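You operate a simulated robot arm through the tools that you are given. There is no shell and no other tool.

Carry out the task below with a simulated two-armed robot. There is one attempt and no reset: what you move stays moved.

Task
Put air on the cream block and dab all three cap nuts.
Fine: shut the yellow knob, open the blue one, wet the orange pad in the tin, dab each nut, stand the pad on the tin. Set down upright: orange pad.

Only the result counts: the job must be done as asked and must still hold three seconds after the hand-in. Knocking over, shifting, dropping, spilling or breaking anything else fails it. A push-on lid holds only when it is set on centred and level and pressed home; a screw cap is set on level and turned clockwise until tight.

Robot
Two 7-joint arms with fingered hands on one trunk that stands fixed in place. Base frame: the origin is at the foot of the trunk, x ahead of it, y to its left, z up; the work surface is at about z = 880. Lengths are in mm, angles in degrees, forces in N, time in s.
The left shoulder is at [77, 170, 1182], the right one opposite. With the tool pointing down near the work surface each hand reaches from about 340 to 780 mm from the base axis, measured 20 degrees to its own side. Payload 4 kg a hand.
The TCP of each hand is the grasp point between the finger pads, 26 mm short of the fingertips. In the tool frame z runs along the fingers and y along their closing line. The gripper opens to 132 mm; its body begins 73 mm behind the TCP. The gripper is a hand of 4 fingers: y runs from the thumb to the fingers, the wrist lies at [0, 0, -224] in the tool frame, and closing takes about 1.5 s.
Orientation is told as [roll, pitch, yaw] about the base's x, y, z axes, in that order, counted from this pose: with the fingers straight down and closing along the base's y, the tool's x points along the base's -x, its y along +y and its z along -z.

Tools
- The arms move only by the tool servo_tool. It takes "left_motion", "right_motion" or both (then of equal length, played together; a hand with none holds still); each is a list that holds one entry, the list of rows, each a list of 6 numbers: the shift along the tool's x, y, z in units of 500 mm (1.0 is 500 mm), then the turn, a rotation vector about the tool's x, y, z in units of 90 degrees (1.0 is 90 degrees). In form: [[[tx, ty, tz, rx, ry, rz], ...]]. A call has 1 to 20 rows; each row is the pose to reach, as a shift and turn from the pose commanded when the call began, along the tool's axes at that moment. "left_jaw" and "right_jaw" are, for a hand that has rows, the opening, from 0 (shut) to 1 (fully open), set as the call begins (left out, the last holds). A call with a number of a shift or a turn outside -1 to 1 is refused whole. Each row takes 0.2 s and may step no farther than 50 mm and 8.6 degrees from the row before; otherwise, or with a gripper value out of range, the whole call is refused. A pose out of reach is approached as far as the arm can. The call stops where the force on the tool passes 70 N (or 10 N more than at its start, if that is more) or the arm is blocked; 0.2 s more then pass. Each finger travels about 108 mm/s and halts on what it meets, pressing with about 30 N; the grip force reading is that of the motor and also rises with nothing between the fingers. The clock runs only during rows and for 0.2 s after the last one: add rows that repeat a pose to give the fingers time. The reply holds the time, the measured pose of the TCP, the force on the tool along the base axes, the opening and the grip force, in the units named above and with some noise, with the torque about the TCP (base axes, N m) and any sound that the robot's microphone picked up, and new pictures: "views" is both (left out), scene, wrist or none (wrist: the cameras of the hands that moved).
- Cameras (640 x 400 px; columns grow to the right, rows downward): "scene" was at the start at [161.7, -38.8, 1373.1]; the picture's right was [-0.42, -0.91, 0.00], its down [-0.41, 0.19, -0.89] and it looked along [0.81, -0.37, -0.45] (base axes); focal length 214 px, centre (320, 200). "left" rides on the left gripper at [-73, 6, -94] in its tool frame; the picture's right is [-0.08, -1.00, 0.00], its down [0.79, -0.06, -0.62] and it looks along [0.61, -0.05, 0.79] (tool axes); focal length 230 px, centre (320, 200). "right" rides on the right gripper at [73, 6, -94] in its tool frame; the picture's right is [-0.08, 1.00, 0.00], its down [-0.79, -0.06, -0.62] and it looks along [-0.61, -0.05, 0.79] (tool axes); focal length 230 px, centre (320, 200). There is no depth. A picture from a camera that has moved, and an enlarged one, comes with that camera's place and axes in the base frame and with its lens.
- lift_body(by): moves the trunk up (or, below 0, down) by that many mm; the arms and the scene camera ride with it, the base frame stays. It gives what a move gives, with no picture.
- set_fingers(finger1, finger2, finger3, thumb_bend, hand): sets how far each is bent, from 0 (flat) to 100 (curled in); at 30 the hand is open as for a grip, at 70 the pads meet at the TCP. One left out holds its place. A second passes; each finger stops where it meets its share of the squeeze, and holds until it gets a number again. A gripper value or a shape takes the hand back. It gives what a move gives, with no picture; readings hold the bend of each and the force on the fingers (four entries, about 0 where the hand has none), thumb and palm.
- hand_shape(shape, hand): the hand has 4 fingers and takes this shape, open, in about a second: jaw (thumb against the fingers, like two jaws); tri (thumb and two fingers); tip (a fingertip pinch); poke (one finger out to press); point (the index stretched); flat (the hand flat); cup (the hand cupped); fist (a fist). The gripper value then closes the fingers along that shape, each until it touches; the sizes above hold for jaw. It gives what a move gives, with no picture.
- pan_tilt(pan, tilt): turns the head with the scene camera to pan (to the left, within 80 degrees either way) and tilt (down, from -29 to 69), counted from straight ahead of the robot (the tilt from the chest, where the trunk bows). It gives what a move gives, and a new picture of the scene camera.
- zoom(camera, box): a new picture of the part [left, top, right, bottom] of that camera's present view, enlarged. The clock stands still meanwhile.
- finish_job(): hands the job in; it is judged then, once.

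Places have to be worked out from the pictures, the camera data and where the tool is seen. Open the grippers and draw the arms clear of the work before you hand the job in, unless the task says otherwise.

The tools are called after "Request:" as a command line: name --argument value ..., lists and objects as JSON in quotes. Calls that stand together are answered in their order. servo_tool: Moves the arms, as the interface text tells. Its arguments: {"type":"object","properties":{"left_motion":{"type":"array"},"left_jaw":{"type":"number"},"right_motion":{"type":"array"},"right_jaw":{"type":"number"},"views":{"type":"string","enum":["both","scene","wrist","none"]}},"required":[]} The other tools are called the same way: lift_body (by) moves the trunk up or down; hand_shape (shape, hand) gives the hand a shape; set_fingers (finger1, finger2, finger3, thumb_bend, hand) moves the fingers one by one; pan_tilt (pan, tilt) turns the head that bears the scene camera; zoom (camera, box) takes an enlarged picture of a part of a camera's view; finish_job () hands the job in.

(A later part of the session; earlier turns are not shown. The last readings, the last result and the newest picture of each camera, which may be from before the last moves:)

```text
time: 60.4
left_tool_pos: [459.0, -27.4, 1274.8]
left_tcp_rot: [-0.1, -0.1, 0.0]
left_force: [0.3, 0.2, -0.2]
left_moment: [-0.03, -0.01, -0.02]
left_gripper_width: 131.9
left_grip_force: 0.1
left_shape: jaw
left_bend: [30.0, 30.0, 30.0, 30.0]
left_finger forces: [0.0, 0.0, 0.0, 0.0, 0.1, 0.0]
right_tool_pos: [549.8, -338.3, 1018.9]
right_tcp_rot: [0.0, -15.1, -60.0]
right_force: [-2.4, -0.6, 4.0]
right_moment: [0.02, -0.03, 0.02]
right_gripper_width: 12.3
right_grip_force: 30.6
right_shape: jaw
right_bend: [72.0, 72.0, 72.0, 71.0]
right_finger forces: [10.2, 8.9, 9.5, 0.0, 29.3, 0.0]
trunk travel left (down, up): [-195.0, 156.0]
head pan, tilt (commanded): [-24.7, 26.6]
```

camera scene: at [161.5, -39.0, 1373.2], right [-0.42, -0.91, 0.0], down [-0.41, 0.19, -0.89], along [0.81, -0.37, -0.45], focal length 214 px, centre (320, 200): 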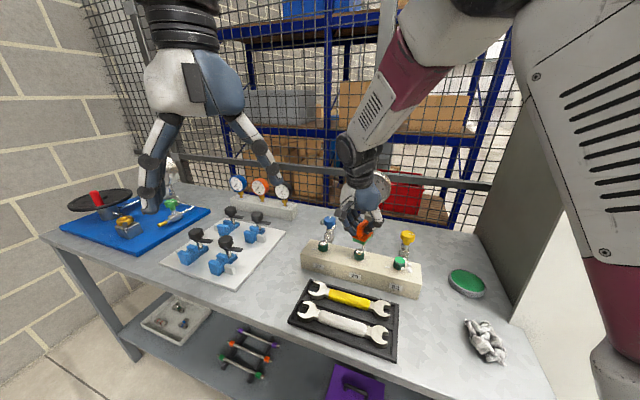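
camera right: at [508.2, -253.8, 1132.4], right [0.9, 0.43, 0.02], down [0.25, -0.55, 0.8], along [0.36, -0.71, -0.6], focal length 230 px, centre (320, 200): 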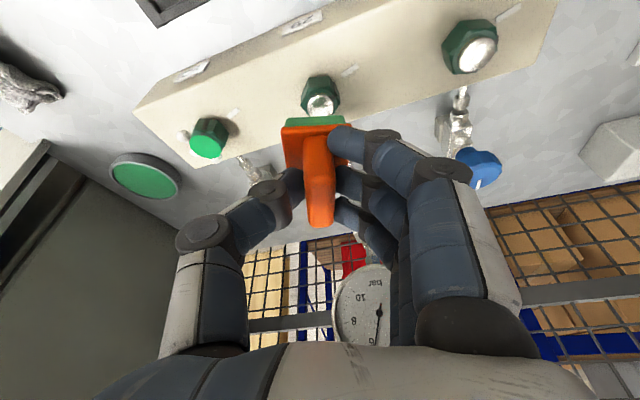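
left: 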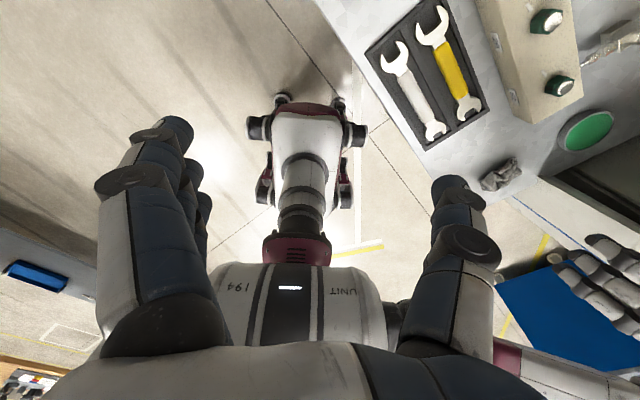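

Contact at 4 N. One more millimetre for a firm dab, then lift clear and look.

Request:
servo_tool --right_motion '[[[0.0005, 0, 0.0019, 0, 0, 0], [0.0005, 0, 0.0019, 0, 0, 0], [-0.003, 0, -0.0116, 0, 0, 0], [-0.0104, 0, -0.0386, 0, 0, 0], [-0.0181, 0, -0.0676, 0, 0, 0], [-0.0233, 0, -0.087, 0, 0, 0], [-0.0233, 0, -0.087, 0, 0, 0]]]' --views "both"

Request:
zoom --camera "right" --box '[230, 40, 430, 240]'

Request:
zoom --camera "scene" --box '[310, 160, 420, 290]'

```text
time: 62.0
left_tool_pos: [459.3, -27.3, 1275.3]
left_tcp_rot: [-0.1, 0.0, 0.1]
left_force: [-0.7, -0.6, -0.1]
left_moment: [-0.03, -0.02, -0.01]
left_gripper_width: 131.6
left_grip_force: 0.1
left_shape: jaw
left_bend: [30.0, 30.0, 30.0, 30.0]
left_finger forces: [0.1, 0.0, 0.0, 0.1, 0.0, 0.0]
right_tool_pos: [552.2, -335.2, 1064.1]
right_tcp_rot: [0.0, -15.0, -59.9]
right_force: [0.1, -0.2, -0.5]
right_moment: [0.01, -0.03, 0.0]
right_gripper_width: 12.0
right_grip_force: 29.3
right_shape: jaw
right_bend: [72.0, 72.0, 71.0, 71.0]
right_finger forces: [10.1, 9.1, 9.6, 0.1, 28.4, 0.1]
trunk travel left (down, up): [-195.0, 156.0]
head pan, tilt (commanded): [-24.7, 26.6]
camera scene: at [162.0, -38.9, 1373.0], right [-0.42, -0.91, 0.0], down [-0.41, 0.19, -0.89], along [0.81, -0.37, -0.45], focal length 214 px, centre (320, 200)
camera right: at [510.3, -251.1, 1133.8], right [0.9, 0.43, 0.02], down [0.25, -0.55, 0.8], along [0.36, -0.71, -0.6], focal length 230 px, centre (320, 200)
```

scene: 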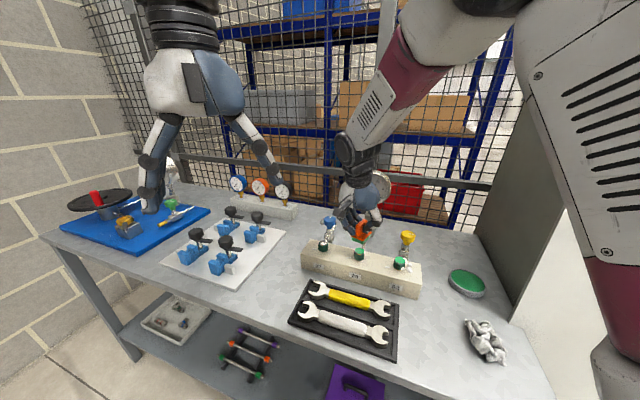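
right: 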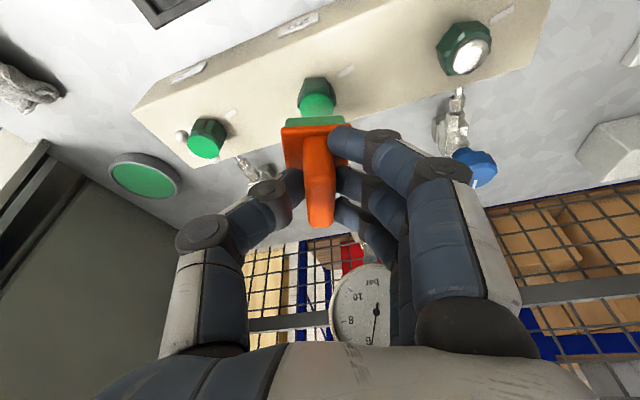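

```text
2.00 times, centred on (330, 140) of right
camera zoom: at [510.3, -251.1, 1133.8], right [0.9, 0.43, 0.02], down [0.25, -0.55, 0.8], along [0.36, -0.71, -0.6], focal length 460 px, centre (300, 320)
```

zoom: 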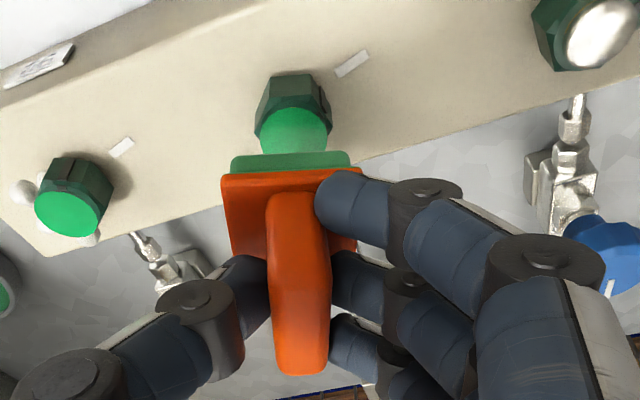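

```text
3.08 times, centred on (365, 225) of scene
camera zoom: at [162.0, -38.9, 1373.0], right [-0.42, -0.91, 0.0], down [-0.41, 0.19, -0.89], along [0.81, -0.37, -0.45], focal length 660 px, centre (182, 123)
```

zoom: 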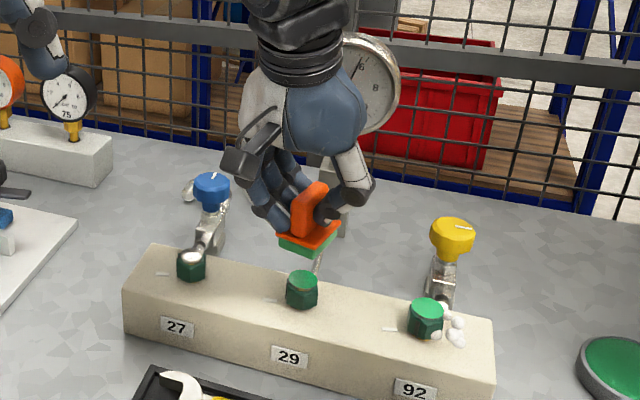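

Nut 29 is wet and shows no bubbles. On to nut 27 at about (631,-266).

Request:
servo_tool --right_motion '[[[0.0132, 0.0524, -0.0025, 0, 0, 0], [0.0263, 0.1048, -0.005, 0, 0, 0], [0.0395, 0.1572, -0.0075, 0, 0, 0], [0.0526, 0.2096, -0.01, 0, 0, 0], [0.0526, 0.2096, -0.01, 0, 0, 0]]]' --views "both"

Request:
zoom --camera "right" --box '[230, 40, 430, 240]'

Request:
zoom --camera "scene" --box '[290, 160, 420, 290]'

```text
time: 63.2
left_tool_pos: [458.6, -27.5, 1273.9]
left_tcp_rot: [0.0, 0.0, 0.0]
left_force: [0.4, -0.7, -0.5]
left_moment: [-0.01, -0.02, 0.04]
left_gripper_width: 131.6
left_grip_force: 0.1
left_shape: jaw
left_bend: [30.0, 30.0, 30.0, 30.0]
left_finger forces: [0.1, 0.0, 0.0, 0.0, 0.1, 0.0]
right_tool_pos: [631.2, -259.3, 1060.3]
right_tcp_rot: [0.0, -15.0, -60.0]
right_force: [-0.2, -0.5, -0.8]
right_moment: [0.02, -0.03, 0.01]
right_gripper_width: 12.1
right_grip_force: 29.8
right_shape: jaw
right_bend: [72.0, 72.0, 71.0, 71.0]
right_finger forces: [10.1, 9.1, 9.5, 0.0, 28.1, 0.0]
trunk travel left (down, up): [-195.0, 156.0]
head pan, tilt (commanded): [-24.7, 26.6]
camera scene: at [161.4, -38.9, 1373.2], right [-0.42, -0.91, 0.0], down [-0.41, 0.19, -0.89], along [0.81, -0.37, -0.45], focal length 214 px, centre (320, 200)
camera right: at [589.0, -175.0, 1130.2], right [0.9, 0.43, 0.02], down [0.25, -0.55, 0.8], along [0.36, -0.71, -0.6], focal length 230 px, centre (320, 200)
```

scene: 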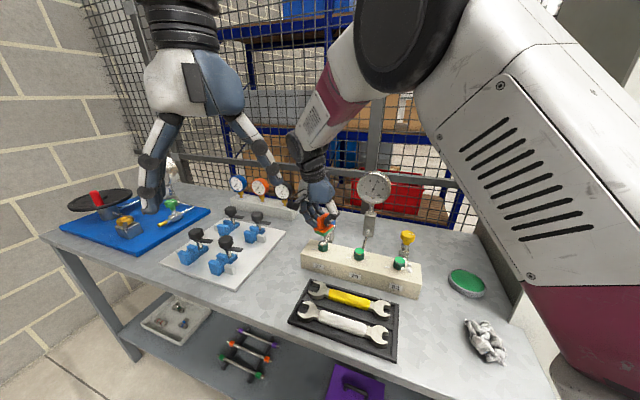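
right: 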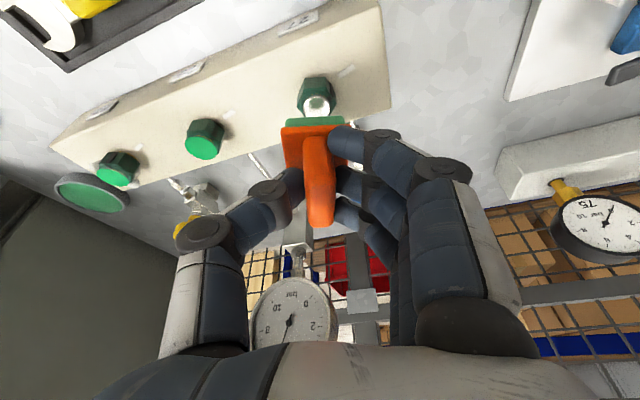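

```text
2.00 times, centred on (330, 140) of right
camera zoom: at [589.0, -175.0, 1130.2], right [0.9, 0.43, 0.02], down [0.25, -0.55, 0.8], along [0.36, -0.71, -0.6], focal length 460 px, centre (300, 320)
```

zoom: 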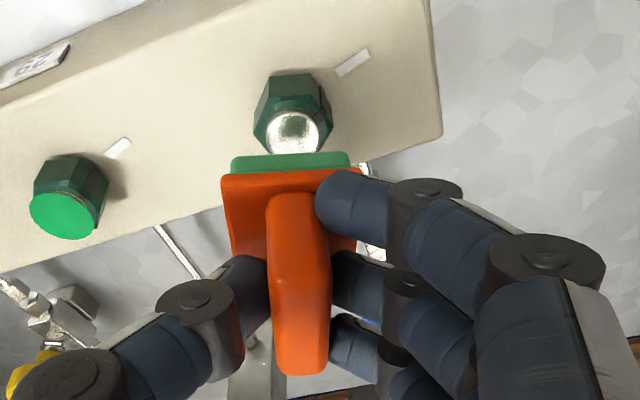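

```text
3.08 times, centred on (355, 225) of scene
camera zoom: at [161.4, -38.9, 1373.2], right [-0.42, -0.91, 0.0], down [-0.41, 0.19, -0.89], along [0.81, -0.37, -0.45], focal length 660 px, centre (212, 123)
```

zoom: 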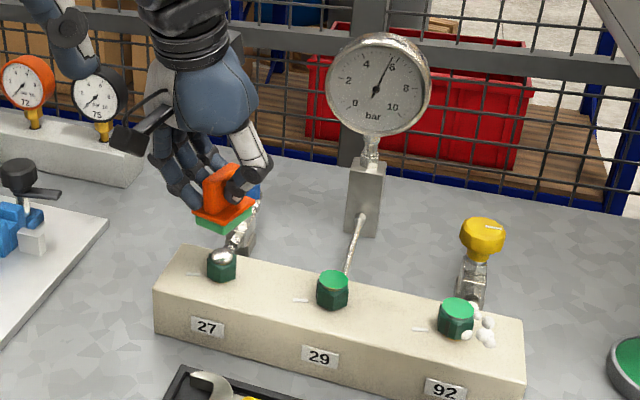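

Nut 27 is centred too. I'll lower 40 mm to just above it, then step down.

Request:
servo_tool --right_motion '[[[0.008, 0, 0.03, 0, 0, 0], [0.0145, 0, 0.054, 0, 0, 0], [0.0186, 0, 0.0695, 0, 0, 0], [0.0207, 0, 0.0773, 0, 0, 0], [0.0207, 0, 0.0773, 0, 0, 0]]]' --views "none"

Request:
zoom --camera "scene" --box '[290, 200, 370, 280]'

```text
time: 64.4
left_tool_pos: [459.2, -27.1, 1275.5]
left_tcp_rot: [0.0, 0.0, 0.0]
left_force: [0.0, 0.2, -0.2]
left_moment: [0.0, 0.01, 0.02]
left_gripper_width: 131.6
left_grip_force: 0.1
left_shape: jaw
left_bend: [30.0, 30.0, 30.0, 30.0]
left_finger forces: [0.0, 0.1, 0.0, 0.0, 0.1, 0.1]
right_tool_pos: [627.9, -260.7, 1020.0]
right_tcp_rot: [0.0, -15.1, -60.0]
right_force: [0.0, -0.4, 0.0]
right_moment: [-0.01, -0.02, -0.03]
right_gripper_width: 12.2
right_grip_force: 29.9
right_shape: jaw
right_bend: [72.0, 72.0, 71.0, 71.0]
right_finger forces: [10.1, 9.0, 9.6, 0.1, 28.2, 0.0]
trunk travel left (down, up): [-195.0, 156.0]
head pan, tilt (commanded): [-24.7, 26.6]
```

```text
5.00 times, centred on (330, 240) of scene
camera zoom: at [161.8, -38.9, 1373.1], right [-0.42, -0.91, 0.0], down [-0.41, 0.19, -0.89], along [0.81, -0.37, -0.45], focal length 1072 px, centre (270, 0)
```

zoom: 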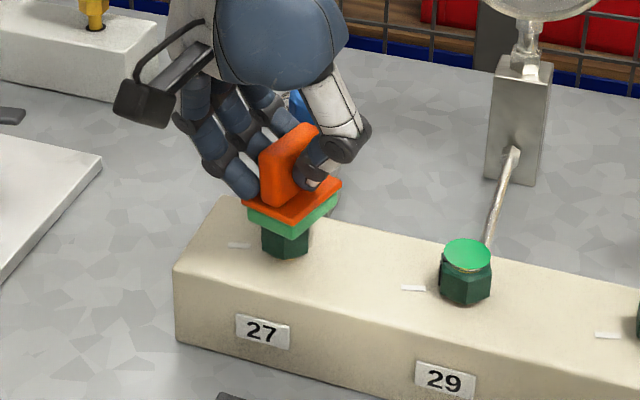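

No contact force yet. Stepping down 3 mm.

Request:
servo_tool --right_motion '[[[0.0005, 0, 0.0019, 0, 0, 0], [0.001, 0, 0.0039, 0, 0, 0], [0.0016, 0, 0.0058, 0, 0, 0], [0.0016, 0, 0.0058, 0, 0, 0]]]' --views "none"

```text
time: 65.4
left_tool_pos: [457.8, -26.9, 1275.2]
left_tcp_rot: [0.0, 0.0, 0.0]
left_force: [0.0, -0.3, -0.5]
left_moment: [-0.02, 0.02, 0.0]
left_gripper_width: 131.9
left_grip_force: 0.1
left_shape: jaw
left_bend: [30.0, 30.0, 30.0, 30.0]
left_finger forces: [0.0, 0.0, 0.0, 0.0, 0.0, 0.0]
right_tool_pos: [628.8, -260.7, 1019.8]
right_tcp_rot: [0.0, -15.1, -60.0]
right_force: [-0.4, -1.2, 5.8]
right_moment: [-0.03, -0.08, 0.0]
right_gripper_width: 12.1
right_grip_force: 30.3
right_shape: jaw
right_bend: [72.0, 72.0, 72.0, 71.0]
right_finger forces: [10.5, 9.2, 9.3, 0.0, 29.3, 0.1]
trunk travel left (down, up): [-195.0, 156.0]
head pan, tilt (commanded): [-24.7, 26.6]
```

Contact at 5.8 N. I'll lift 45 mm clear and check the nut.

Request:
servo_tool --right_motion '[[[0.0002, 0, 0.001, 0, 0, 0], [-0.0035, 0, -0.0135, 0, 0, 0], [-0.0109, 0, -0.0405, 0, 0, 0], [-0.0186, 0, -0.0695, 0, 0, 0], [-0.0259, 0, -0.0966, 0, 0, 0], [-0.0259, 0, -0.0966, 0, 0, 0]]]' --views "both"

Request:
zoom --camera "scene" --box '[290, 160, 420, 290]'

Request:
zoom --camera "right" --box '[230, 40, 430, 240]'

```text
time: 66.8
left_tool_pos: [459.9, -28.8, 1274.2]
left_tcp_rot: [0.0, 0.0, 0.0]
left_force: [0.8, -1.0, -0.3]
left_moment: [0.02, 0.02, 0.0]
left_gripper_width: 131.8
left_grip_force: 0.1
left_shape: jaw
left_bend: [30.0, 30.0, 30.0, 30.0]
left_finger forces: [0.0, 0.0, 0.0, 0.0, 0.0, 0.0]
right_tool_pos: [627.9, -262.7, 1068.3]
right_tcp_rot: [-0.1, -14.9, -60.0]
right_force: [0.7, 0.1, -0.3]
right_moment: [0.02, 0.0, -0.03]
right_gripper_width: 12.1
right_grip_force: 29.7
right_shape: jaw
right_bend: [72.0, 72.0, 71.0, 71.0]
right_finger forces: [10.1, 9.1, 9.5, 0.1, 28.1, 0.0]
trunk travel left (down, up): [-195.0, 156.0]
head pan, tilt (commanded): [-24.7, 26.6]
camera scene: at [162.1, -38.9, 1373.0], right [-0.42, -0.91, 0.0], down [-0.41, 0.19, -0.89], along [0.81, -0.37, -0.45], focal length 214 px, centre (320, 200)
camera right: at [586.3, -178.2, 1138.8], right [0.9, 0.43, 0.02], down [0.25, -0.55, 0.8], along [0.36, -0.71, -0.6], focal length 230 px, centre (320, 200)
```

scene: 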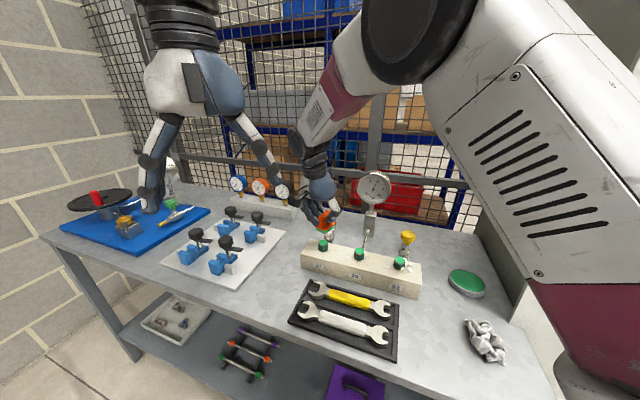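
right: 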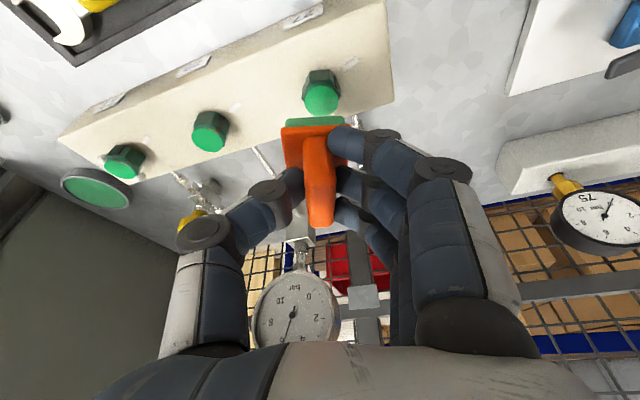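

```text
3.08 times, centred on (355, 225) of scene
camera zoom: at [162.1, -38.9, 1373.0], right [-0.42, -0.91, 0.0], down [-0.41, 0.19, -0.89], along [0.81, -0.37, -0.45], focal length 660 px, centre (212, 123)
```

zoom: 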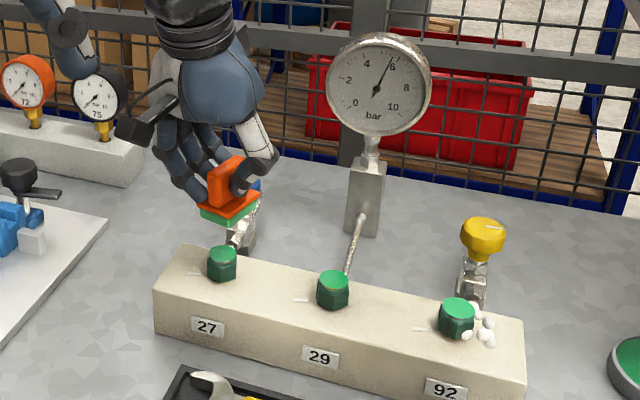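

```text
2.00 times, centred on (330, 140) of right
camera zoom: at [586.3, -178.2, 1138.8], right [0.9, 0.43, 0.02], down [0.25, -0.55, 0.8], along [0.36, -0.71, -0.6], focal length 460 px, centre (300, 320)
```

zoom: 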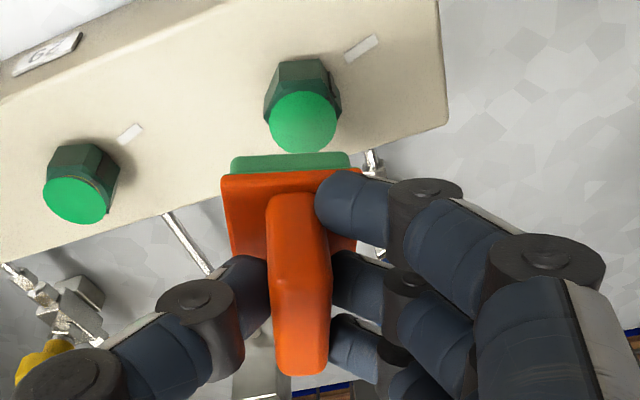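

All three nut domes are green-wet and the gauge holds 6 bar. Now I'll carry the pad back, first to above the table near (470,-430).

Request:
servo_tool --right_motion '[[[-0.0226, -0.0738, 0.0016, 0, 0, 0], [-0.0453, -0.1476, 0.0031, 0, 0, 0], [-0.0679, -0.2214, 0.0047, 0, 0, 0], [-0.0905, -0.2952, 0.0063, 0, 0, 0], [-0.1132, -0.369, 0.0078, 0, 0, 0], [-0.1358, -0.4428, 0.0094, 0, 0, 0], [-0.1358, -0.4428, 0.0094, 0, 0, 0]]]' --views "scene"

```text
time: 68.4
left_tool_pos: [459.8, -27.4, 1274.4]
left_tcp_rot: [0.0, 0.0, 0.1]
left_force: [0.4, 0.3, -0.9]
left_moment: [-0.02, 0.0, 0.0]
left_gripper_width: 132.0
left_grip_force: 0.1
left_shape: jaw
left_bend: [30.0, 30.0, 30.0, 30.0]
left_finger forces: [0.0, 0.0, 0.0, 0.1, 0.0, 0.0]
right_tool_pos: [472.2, -431.3, 1081.6]
right_tcp_rot: [-0.1, -14.9, -59.9]
right_force: [0.1, 0.0, -0.3]
right_moment: [0.01, 0.04, 0.02]
right_gripper_width: 12.0
right_grip_force: 30.2
right_shape: jaw
right_bend: [72.0, 72.0, 71.0, 71.0]
right_finger forces: [10.1, 9.3, 9.5, 0.0, 28.1, 0.0]
trunk travel left (down, up): [-195.0, 156.0]
head pan, tilt (commanded): [-24.7, 26.6]
camera scene: at [162.3, -38.6, 1372.9], right [-0.42, -0.91, 0.0], down [-0.41, 0.19, -0.89], along [0.81, -0.37, -0.45], focal length 214 px, centre (320, 200)
```

scene: 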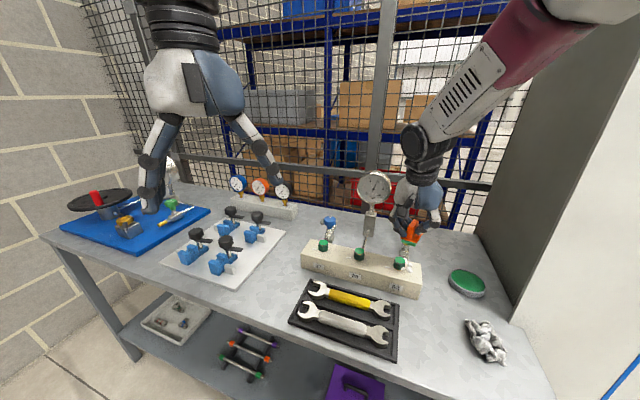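

The pad is clear above the block. I'll now swing it over the tin, yawing back to -127°, and lower to TCP z≈1000.

Request:
servo_tool --right_motion '[[[-0.0223, -0.034, 0.006, 0.0215, 0, 0.0804], [-0.0447, -0.0681, 0.012, 0.0431, 0, 0.1608], [-0.067, -0.1021, 0.0179, 0.0646, 0, 0.2412], [-0.0893, -0.1362, 0.0239, 0.0861, 0, 0.3216], [-0.1117, -0.1702, 0.0299, 0.1077, 0, 0.402], [-0.134, -0.2043, 0.0359, 0.1292, 0, 0.4823], [-0.1563, -0.2383, 0.0418, 0.1507, 0, 0.5627], [-0.1787, -0.2724, 0.0478, 0.1723, 0, 0.6431], [-0.201, -0.3064, 0.0538, 0.1938, 0, 0.7235], [-0.18, -0.3064, 0.132, 0.1938, 0, 0.7235], [-0.1591, -0.3064, 0.2103, 0.1938, 0, 0.7235], [-0.1591, -0.3064, 0.2103, 0.1938, 0, 0.7235]]]' --views "both"

Request:
zoom --camera "scene" --box '[430, 190, 530, 310]'

Request:
zoom --camera "right" --box '[220, 40, 420, 240]'

```text
time: 71.0
left_tool_pos: [459.0, -27.0, 1275.4]
left_tcp_rot: [0.0, 0.0, 0.1]
left_force: [-1.0, 0.4, 0.1]
left_moment: [0.01, -0.01, -0.01]
left_gripper_width: 132.2
left_grip_force: 0.2
left_shape: jaw
left_bend: [30.0, 30.0, 30.0, 30.0]
left_finger forces: [0.1, 0.0, 0.0, 0.0, 0.0, 0.1]
right_tool_pos: [388.4, -596.8, 1002.1]
right_tcp_rot: [0.0, -15.0, -127.4]
right_force: [0.9, -0.8, -1.1]
right_moment: [0.0, 0.01, 0.01]
right_gripper_width: 11.8
right_grip_force: 30.1
right_shape: jaw
right_bend: [72.0, 72.0, 71.0, 71.0]
right_finger forces: [10.1, 9.2, 9.3, 0.0, 28.1, 0.0]
trunk travel left (down, up): [-195.0, 156.0]
head pan, tilt (commanded): [-24.7, 26.6]
camera scene: at [161.4, -38.5, 1373.2], right [-0.42, -0.91, 0.0], down [-0.41, 0.19, -0.89], along [0.81, -0.37, -0.45], focal length 214 px, centre (320, 200)
camera right: at [451.2, -524.7, 1072.9], right [0.75, -0.67, 0.02], down [-0.41, -0.44, 0.8], along [-0.52, -0.6, -0.6], focal length 230 px, centre (320, 200)
```

scene: 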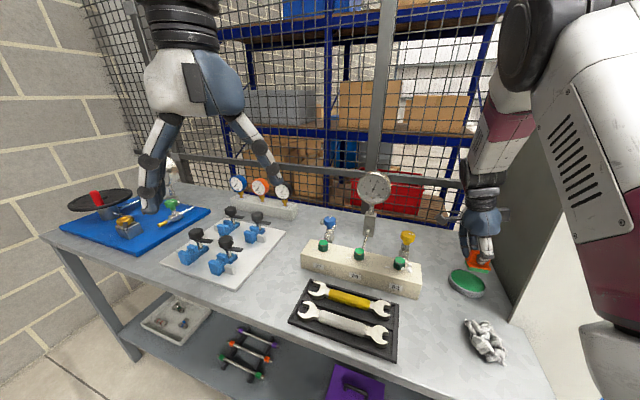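
right: 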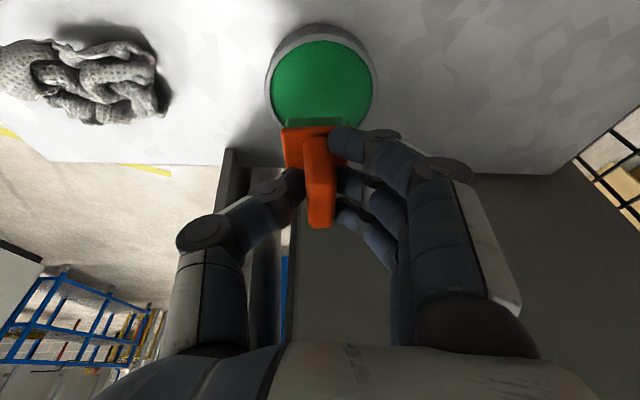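

```text
3.33 times, centred on (480, 250) of scene
camera zoom: at [161.4, -38.5, 1373.2], right [-0.42, -0.91, 0.0], down [-0.41, 0.19, -0.89], along [0.81, -0.37, -0.45], focal length 715 px, centre (-213, 33)
```

zoom: 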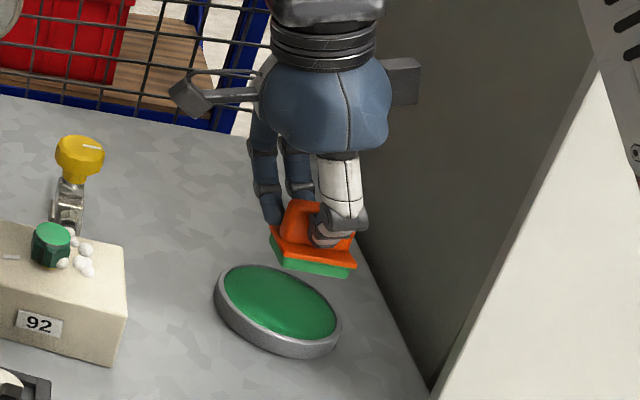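

```text
2.00 times, centred on (320, 140) of right
camera zoom: at [451.2, -524.7, 1072.9], right [0.75, -0.67, 0.02], down [-0.41, -0.44, 0.8], along [-0.52, -0.6, -0.6], focal length 460 px, centre (320, 320)
```

zoom: 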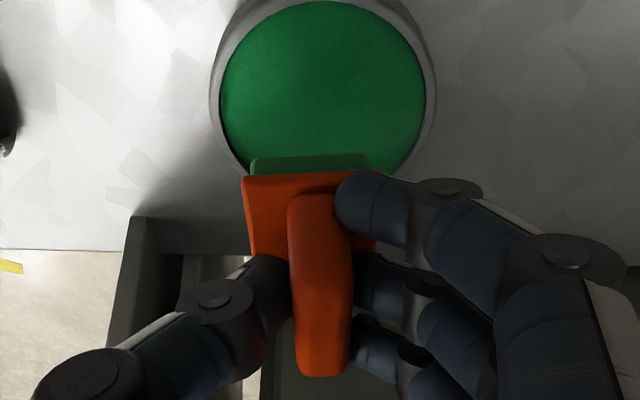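

The pad is over the tin's centre. I'll lower to just above the green surface.

Request:
servo_tool --right_motion '[[[0.0065, 0, 0.024, 0, 0, 0], [0.013, 0, 0.048, 0, 0, 0], [0.0186, 0, 0.0695, 0, 0, 0], [0.0223, 0, 0.0831, 0, 0, 0], [0.0243, 0, 0.0908, 0, 0, 0], [0.0243, 0, 0.0908, 0, 0, 0]]]' --views "wrist"

Request:
zoom --camera "scene" --box '[440, 220, 510, 310]'

Request:
zoom --camera "right" --box '[220, 40, 420, 240]'

```text
time: 72.4
left_tool_pos: [458.9, -26.9, 1274.8]
left_tcp_rot: [0.0, 0.0, -0.1]
left_force: [0.8, -0.6, 0.4]
left_moment: [0.0, -0.01, 0.01]
left_gripper_width: 131.8
left_grip_force: 0.2
left_shape: jaw
left_bend: [30.0, 30.0, 30.0, 30.0]
left_finger forces: [0.0, 0.1, 0.0, 0.1, 0.0, 0.0]
right_tool_pos: [389.5, -598.4, 954.5]
right_tcp_rot: [0.0, -15.0, -127.4]
right_force: [-0.5, 0.2, -0.9]
right_moment: [0.0, 0.0, 0.0]
right_gripper_width: 12.0
right_grip_force: 29.6
right_shape: jaw
right_bend: [72.0, 72.0, 71.0, 71.0]
right_finger forces: [9.9, 9.3, 9.3, 0.0, 28.0, 0.0]
trunk travel left (down, up): [-195.0, 156.0]
head pan, tilt (commanded): [-24.7, 26.6]
camera right: at [450.8, -525.8, 1025.6], right [0.75, -0.66, 0.02], down [-0.41, -0.44, 0.8], along [-0.52, -0.6, -0.6], focal length 230 px, centre (320, 200)
```

right: 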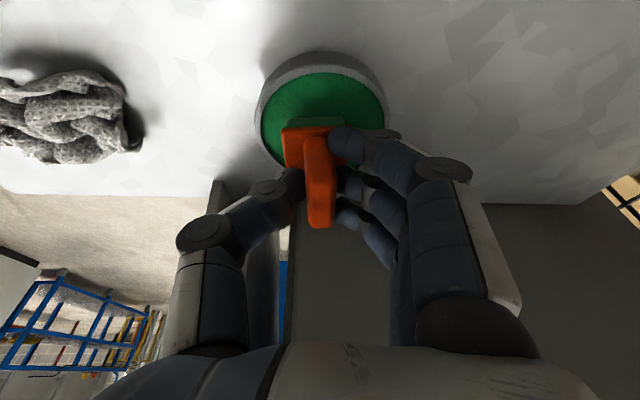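

```text
4.44 times, centred on (475, 265) of scene
camera zoom: at [161.8, -38.9, 1373.1], right [-0.42, -0.91, 0.0], down [-0.41, 0.19, -0.89], along [0.81, -0.37, -0.45], focal length 953 px, centre (-369, -89)
```

zoom: 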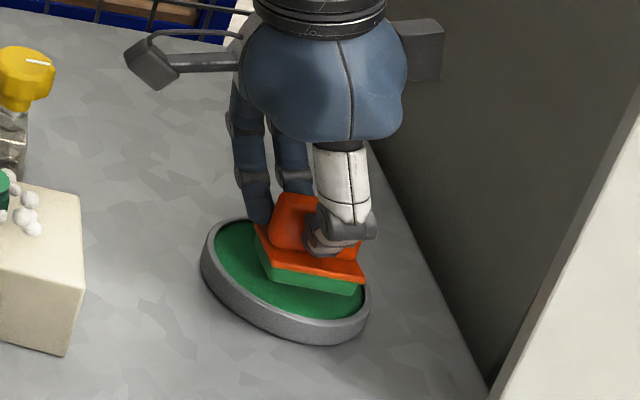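

```text
2.00 times, centred on (320, 140) of right
camera zoom: at [450.8, -525.8, 1025.6], right [0.75, -0.66, 0.02], down [-0.41, -0.44, 0.8], along [-0.52, -0.6, -0.6], focal length 460 px, centre (320, 320)
```

zoom: 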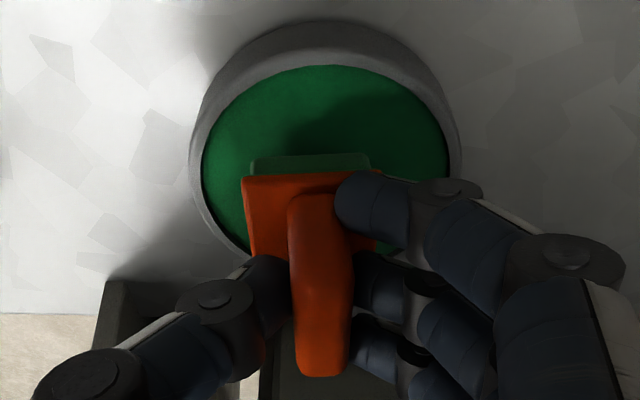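

I'll zoom closer on the pad against the tin rim before setting down.

Request:
zoom --camera "scene" --box '[458, 255, 488, 300]'

```text
8.89 times, centred on (473, 278) of scene
camera zoom: at [161.8, -38.9, 1373.1], right [-0.42, -0.91, 0.0], down [-0.41, 0.19, -0.89], along [0.81, -0.37, -0.45], focal length 1906 px, centre (-1040, -489)
```

zoom: 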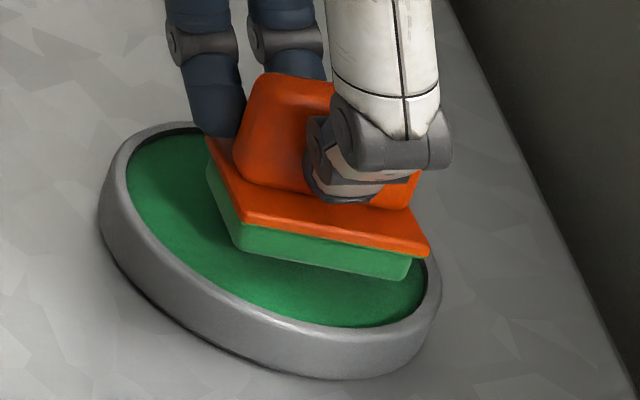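

The pad sits about 4 mm off-centre (toward −x); I'll shift it and step down toward contact.

Request:
servo_tool --right_motion '[[[0.0062, 0.0052, -0.0017, 0, 0, 0], [0.0073, 0.0052, 0.0022, 0, 0, 0], [0.0083, 0.0052, 0.006, 0, 0, 0], [0.0088, 0.0052, 0.008, 0, 0, 0], [0.0088, 0.0052, 0.008, 0, 0, 0]]]' --views "none"

```text
time: 73.6
left_tool_pos: [459.5, -27.4, 1274.8]
left_tcp_rot: [-0.1, 0.0, 0.1]
left_force: [0.2, -0.2, 0.6]
left_moment: [0.02, 0.0, 0.03]
left_gripper_width: 131.9
left_grip_force: 0.1
left_shape: jaw
left_bend: [30.0, 30.0, 30.0, 30.0]
left_finger forces: [0.0, 0.0, 0.0, 0.0, 0.1, 0.1]
right_tool_pos: [393.3, -596.1, 948.7]
right_tcp_rot: [0.0, -15.0, -127.3]
right_force: [-0.9, -1.2, 2.7]
right_moment: [-0.04, -0.05, -0.01]
right_gripper_width: 11.9
right_grip_force: 29.7
right_shape: jaw
right_bend: [72.0, 72.0, 71.0, 71.0]
right_finger forces: [10.5, 9.4, 8.9, 0.1, 28.3, 0.0]
trunk travel left (down, up): [-195.0, 156.0]
head pan, tilt (commanded): [-24.7, 26.6]
```

Contact at 2.7 N. I'll verify the pad lies inside the rim before releasing.

Request:
zoom --camera "scene" --box '[458, 255, 488, 300]'

Request:
zoom --camera "right" --box '[220, 40, 420, 240]'

```text
8.89 times, centred on (473, 278) of scene
camera zoom: at [161.5, -38.7, 1373.2], right [-0.42, -0.91, 0.0], down [-0.41, 0.19, -0.89], along [0.81, -0.37, -0.45], focal length 1906 px, centre (-1040, -489)
```

zoom: 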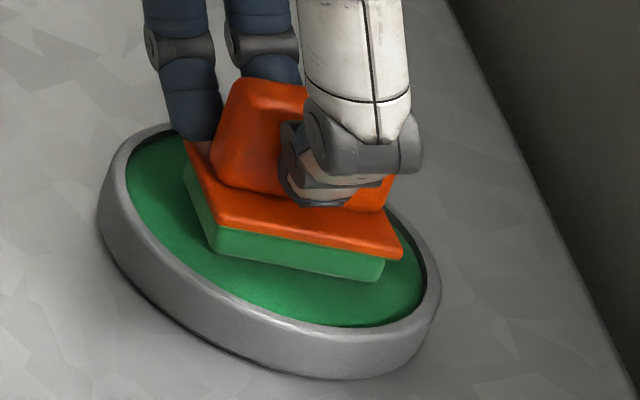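

```text
2.00 times, centred on (320, 140) of right
camera zoom: at [455.4, -524.1, 1020.4], right [0.75, -0.66, 0.02], down [-0.41, -0.44, 0.8], along [-0.52, -0.6, -0.6], focal length 460 px, centre (320, 320)
```

zoom: 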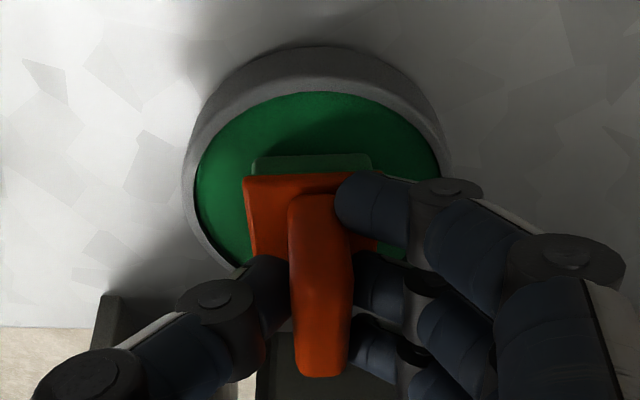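

The pad is centred inside the rim and resting on the surface. I'll open the hand in place.

Request:
servo_tool --right_motion '[[[-0.0002, 0, -0.0008, 0, 0, 0], [-0.0002, 0, -0.0008, 0, 0, 0], [-0.0002, 0, -0.0008, 0, 0, 0], [-0.0002, 0, -0.0008, 0, 0, 0], [-0.0002, 0, -0.0008, 0, 0, 0]]]' --right_jaw 0.5 --views "wrist"

Request:
zoom --camera "scene" --box '[450, 230, 500, 300]'

Request:
zoom --camera "right" --box '[220, 40, 420, 240]'

```text
time: 74.8
left_tool_pos: [459.7, -27.0, 1274.8]
left_tcp_rot: [0.1, 0.1, -0.1]
left_force: [-0.2, -0.3, -0.2]
left_moment: [-0.04, 0.02, -0.05]
left_gripper_width: 131.7
left_grip_force: 0.0
left_shape: jaw
left_bend: [30.0, 30.0, 30.0, 30.0]
left_finger forces: [0.1, 0.1, 0.0, 0.1, 0.1, 0.0]
right_tool_pos: [394.3, -596.9, 950.4]
right_tcp_rot: [0.0, -15.0, -127.4]
right_force: [0.6, -0.3, -0.2]
right_moment: [0.02, 0.03, 0.0]
right_gripper_width: 65.1
right_grip_force: 0.1
right_shape: jaw
right_bend: [73.0, 73.0, 73.0, 70.0]
right_finger forces: [0.0, 0.0, 0.0, 0.0, 0.1, 0.1]
trunk travel left (down, up): [-195.0, 156.0]
head pan, tilt (commanded): [-24.7, 26.6]
camera right: at [455.2, -524.1, 1020.7], right [0.75, -0.66, 0.02], down [-0.41, -0.44, 0.8], along [-0.52, -0.6, -0.6], focal length 230 px, centre (320, 200)
```

right: 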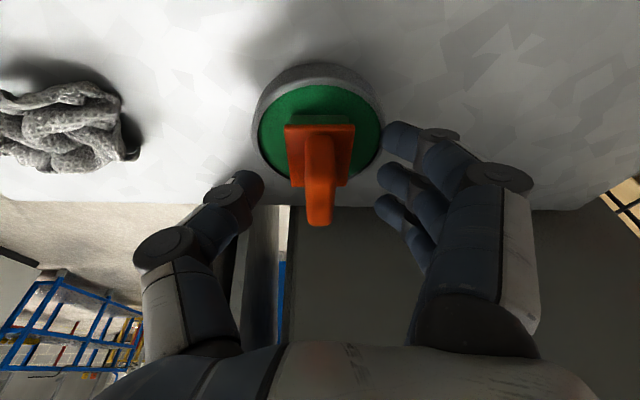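

```text
5.71 times, centred on (475, 265) of scene
camera zoom: at [161.8, -38.8, 1373.1], right [-0.42, -0.91, 0.0], down [-0.41, 0.19, -0.89], along [0.81, -0.37, -0.45], focal length 1226 px, centre (-566, -171)
```

zoom: 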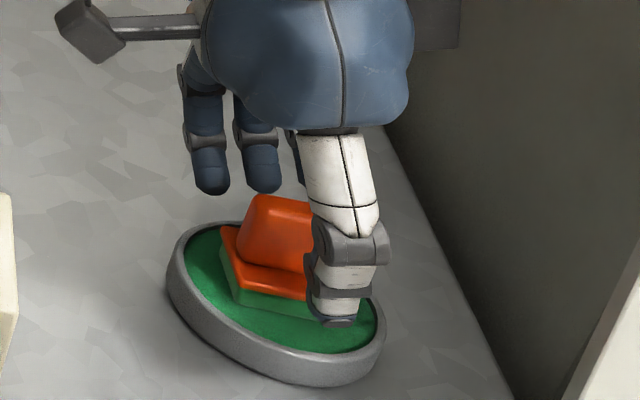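

```text
2.00 times, centred on (320, 140) of right
camera zoom: at [455.2, -524.1, 1020.7], right [0.75, -0.66, 0.02], down [-0.41, -0.44, 0.8], along [-0.52, -0.6, -0.6], focal length 460 px, centre (320, 320)
```

zoom: 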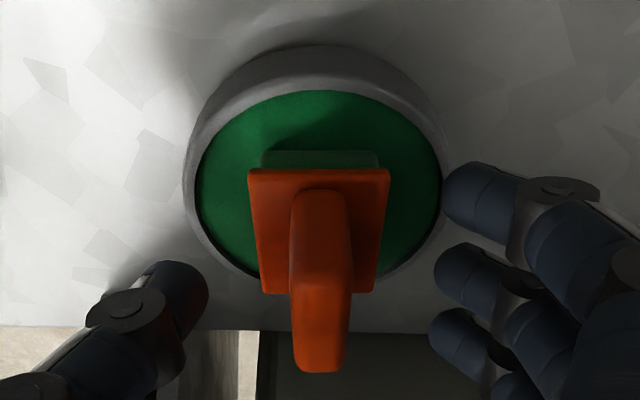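

The pad stands upright and centred on the tin, hand open and clear of it. I'll raise the hand straight up.

Request:
servo_tool --right_motion '[[[-0.0052, 0, -0.0193, 0, 0, 0], [-0.0129, 0, -0.0483, 0, 0, 0], [-0.0233, 0, -0.087, 0, 0, 0], [-0.0414, 0, -0.1546, 0, 0, 0], [-0.0621, 0, -0.2318, 0, 0, 0], [-0.0828, 0, -0.3091, 0, 0, 0], [-0.0828, 0, -0.3091, 0, 0, 0]]]' --right_jaw 0.5 --views "both"

Request:
zoom --camera "scene" --box '[440, 230, 510, 310]'

```text
time: 76.4
left_tool_pos: [460.2, -27.2, 1272.0]
left_tcp_rot: [-0.1, 0.0, 0.1]
left_force: [0.4, -0.2, -1.2]
left_moment: [-0.01, 0.0, 0.01]
left_gripper_width: 131.9
left_grip_force: 0.0
left_shape: jaw
left_bend: [30.0, 30.0, 30.0, 30.0]
left_finger forces: [0.1, 0.0, 0.0, 0.0, 0.1, 0.0]
right_tool_pos: [394.1, -594.3, 1111.3]
right_tcp_rot: [-0.1, -15.0, -127.4]
right_force: [0.0, 0.1, 0.5]
right_moment: [0.02, 0.01, 0.0]
right_gripper_width: 65.2
right_grip_force: 0.1
right_shape: jaw
right_bend: [73.0, 73.0, 73.0, 70.0]
right_finger forces: [0.0, 0.0, 0.1, 0.1, 0.1, 0.1]
trunk travel left (down, up): [-195.0, 156.0]
head pan, tilt (commanded): [-24.7, 26.6]
camera scene: at [162.2, -39.2, 1372.9], right [-0.42, -0.91, 0.0], down [-0.41, 0.19, -0.89], along [0.81, -0.37, -0.45], focal length 214 px, centre (320, 200)
camera right: at [457.1, -522.8, 1180.9], right [0.75, -0.66, 0.02], down [-0.41, -0.44, 0.8], along [-0.52, -0.6, -0.6], focal length 230 px, centre (320, 200)
```

scene: 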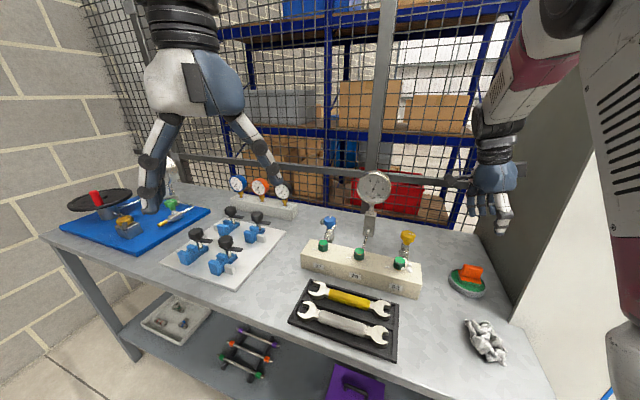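
right: 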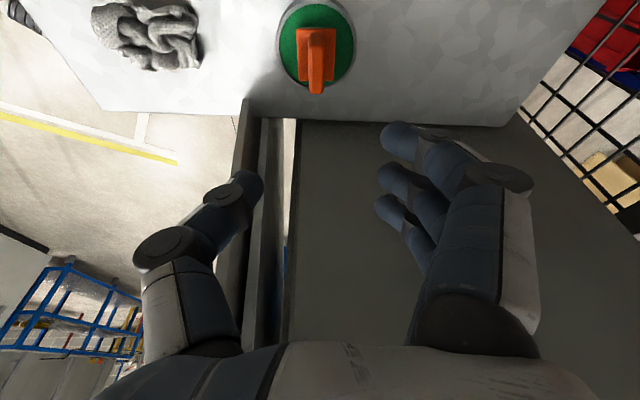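

```text
5.00 times, centred on (475, 270) of scene
camera zoom: at [162.2, -39.2, 1372.9], right [-0.42, -0.91, 0.0], down [-0.41, 0.19, -0.89], along [0.81, -0.37, -0.45], focal length 1072 px, centre (-455, -150)
```

zoom: 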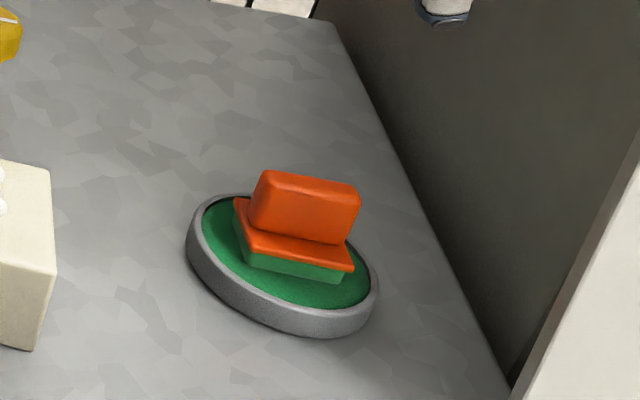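

The pad stands alone on the tin. I'll draw the right arm back toward its start place with the hand fully open, then check the whole bench.

Request:
servo_tool --right_motion '[[[0.0304, -0.0416, -0.0458, 0, 0, 0], [0.0608, -0.0832, -0.0915, 0, 0, 0], [0.0912, -0.1248, -0.1373, 0, 0, 0], [0.1216, -0.1664, -0.1831, 0, 0, 0], [0.152, -0.208, -0.2288, 0, 0, 0], [0.1824, -0.2496, -0.2746, 0, 0, 0], [0.1824, -0.2496, -0.2746, 0, 0, 0]]]' --right_jaw 1.0 --views "both"

Request:
zoom --camera "scene" --box '[300, 150, 500, 310]'

Request:
zoom --camera "scene" --box '[310, 160, 420, 280]'

```text
time: 78.0
left_tool_pos: [458.9, -27.3, 1273.4]
left_tcp_rot: [-0.1, 0.0, 0.0]
left_force: [0.2, 0.3, -0.8]
left_moment: [-0.01, -0.01, 0.0]
left_gripper_width: 131.9
left_grip_force: 0.2
left_shape: jaw
left_bend: [30.0, 30.0, 30.0, 30.0]
left_finger forces: [0.1, 0.0, 0.1, 0.1, 0.1, 0.0]
right_tool_pos: [366.9, -423.4, 1213.1]
right_tcp_rot: [-0.7, -14.3, -127.5]
right_force: [-0.1, 0.4, 0.2]
right_moment: [-0.03, 0.01, 0.01]
right_gripper_width: 132.3
right_grip_force: 0.0
right_shape: jaw
right_bend: [30.0, 30.0, 30.0, 30.0]
right_finger forces: [0.0, 0.0, 0.1, 0.0, 0.0, 0.0]
trunk travel left (down, up): [-195.0, 156.0]
head pan, tilt (commanded): [-24.7, 26.6]
camera scene: at [165.7, -34.4, 1386.0], right [-0.36, -0.93, 0.0], down [-0.3, 0.11, -0.95], along [0.89, -0.34, -0.32], focal length 214 px, centre (320, 200)
camera right: at [429.4, -353.9, 1283.8], right [0.74, -0.67, 0.01], down [-0.41, -0.45, 0.79], along [-0.53, -0.59, -0.61], focal length 230 px, centre (320, 200)
```

scene: 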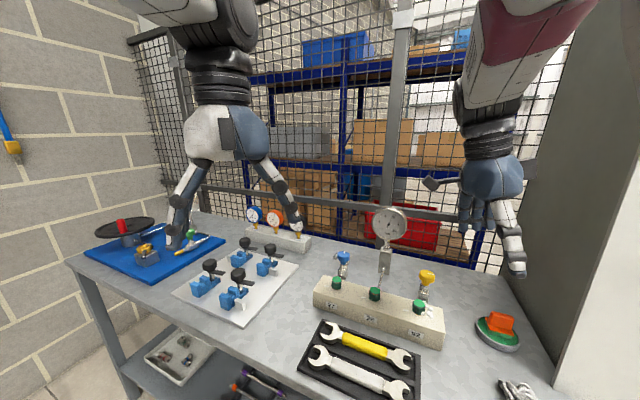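
right: 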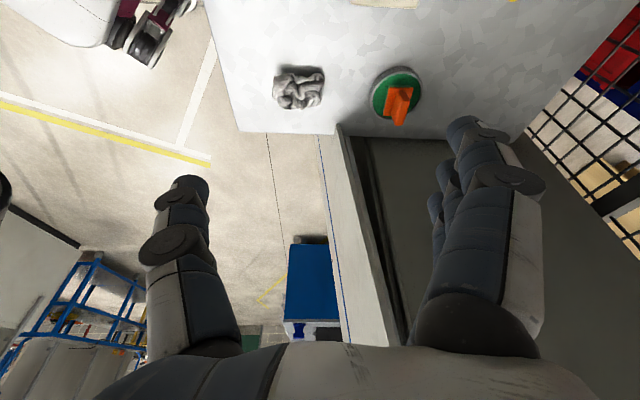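

```text
2.50 times, centred on (400, 230) of scene
camera zoom: at [165.7, -34.4, 1386.0], right [-0.36, -0.93, 0.0], down [-0.3, 0.11, -0.95], along [0.89, -0.34, -0.32], focal length 536 px, centre (120, 125)
```

zoom: 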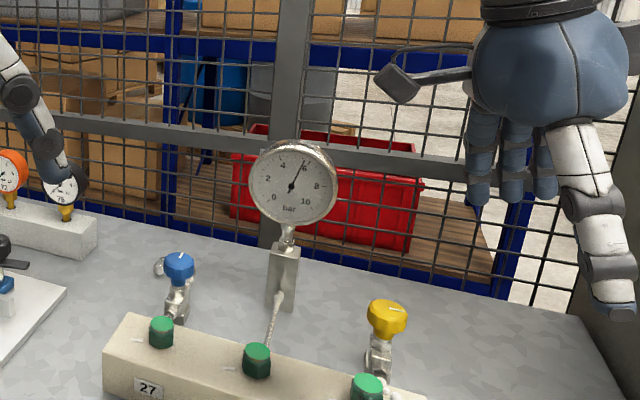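

```text
3.33 times, centred on (365, 220) of scene
camera zoom: at [165.7, -34.4, 1386.0], right [-0.36, -0.93, 0.0], down [-0.3, 0.11, -0.95], along [0.89, -0.34, -0.32], focal length 715 px, centre (170, 133)
```

zoom: 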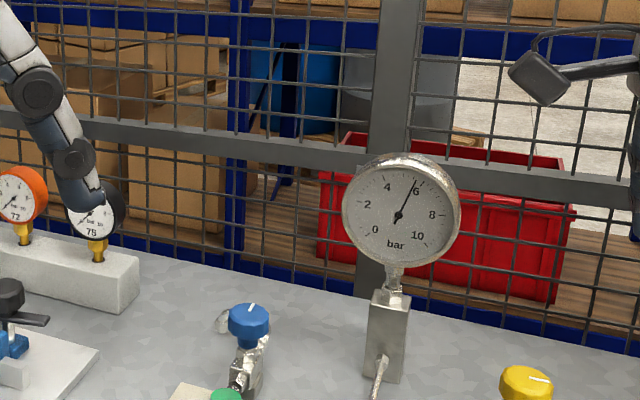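

The bench is as wanted (gauge 6 bar, knobs right, nuts green, pad on tin), but the scene camera got tilted, so the right elbow seems to have pushed the head. I'll move the arm back out a little along the way it came.

Request:
servo_tool --right_motion '[[[-0.0247, 0.0403, 0.048, 0, 0, 0], [-0.0495, 0.0807, 0.096, 0, 0, 0], [-0.0742, 0.121, 0.144, 0, 0, 0], [-0.0742, 0.121, 0.144, 0, 0, 0]]]' --right_jaw 1.0 --views "both"

```text
time: 79.0
left_tool_pos: [460.5, -25.3, 1275.5]
left_tcp_rot: [-0.2, 0.0, 0.1]
left_force: [0.3, -0.5, -0.3]
left_moment: [-0.02, -0.02, 0.01]
left_gripper_width: 131.8
left_grip_force: 0.0
left_shape: jaw
left_bend: [30.0, 30.0, 30.0, 30.0]
left_finger forces: [0.1, 0.0, 0.1, 0.0, 0.0, 0.0]
right_tool_pos: [384.1, -502.4, 1157.8]
right_tcp_rot: [0.1, -14.9, -127.5]
right_force: [0.7, 0.1, 0.0]
right_moment: [0.02, 0.02, -0.02]
right_gripper_width: 131.8
right_grip_force: 0.0
right_shape: jaw
right_bend: [30.0, 30.0, 30.0, 30.0]
right_finger forces: [0.0, 0.1, 0.1, 0.0, 0.0, 0.1]
trunk travel left (down, up): [-195.0, 156.0]
head pan, tilt (commanded): [-24.7, 26.6]
camera scene: at [161.4, -37.8, 1373.2], right [-0.42, -0.91, 0.0], down [-0.41, 0.19, -0.89], along [0.81, -0.37, -0.45], focal length 214 px, centre (320, 200)
camera right: at [445.9, -430.2, 1228.0], right [0.75, -0.66, 0.02], down [-0.41, -0.44, 0.8], along [-0.52, -0.61, -0.6], focal length 230 px, centre (320, 200)
```

scene: 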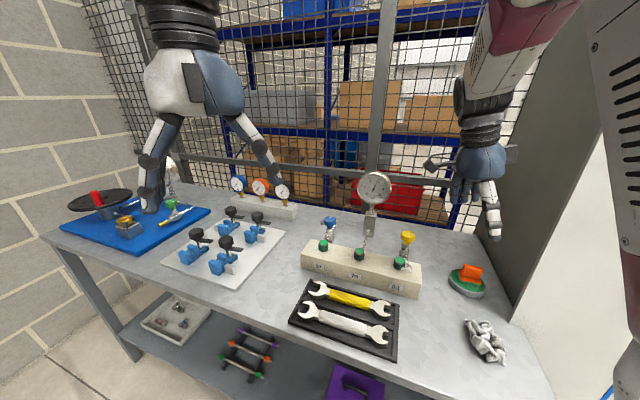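
right: 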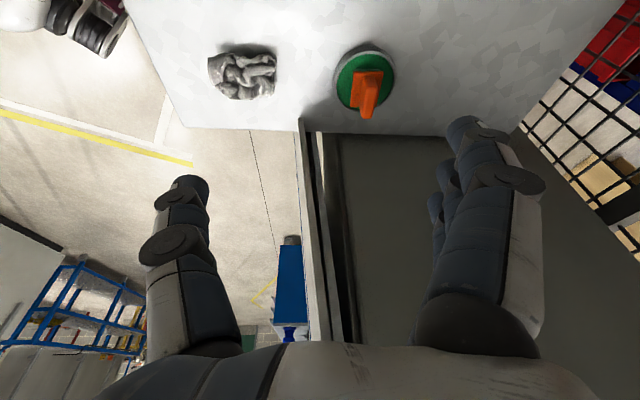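

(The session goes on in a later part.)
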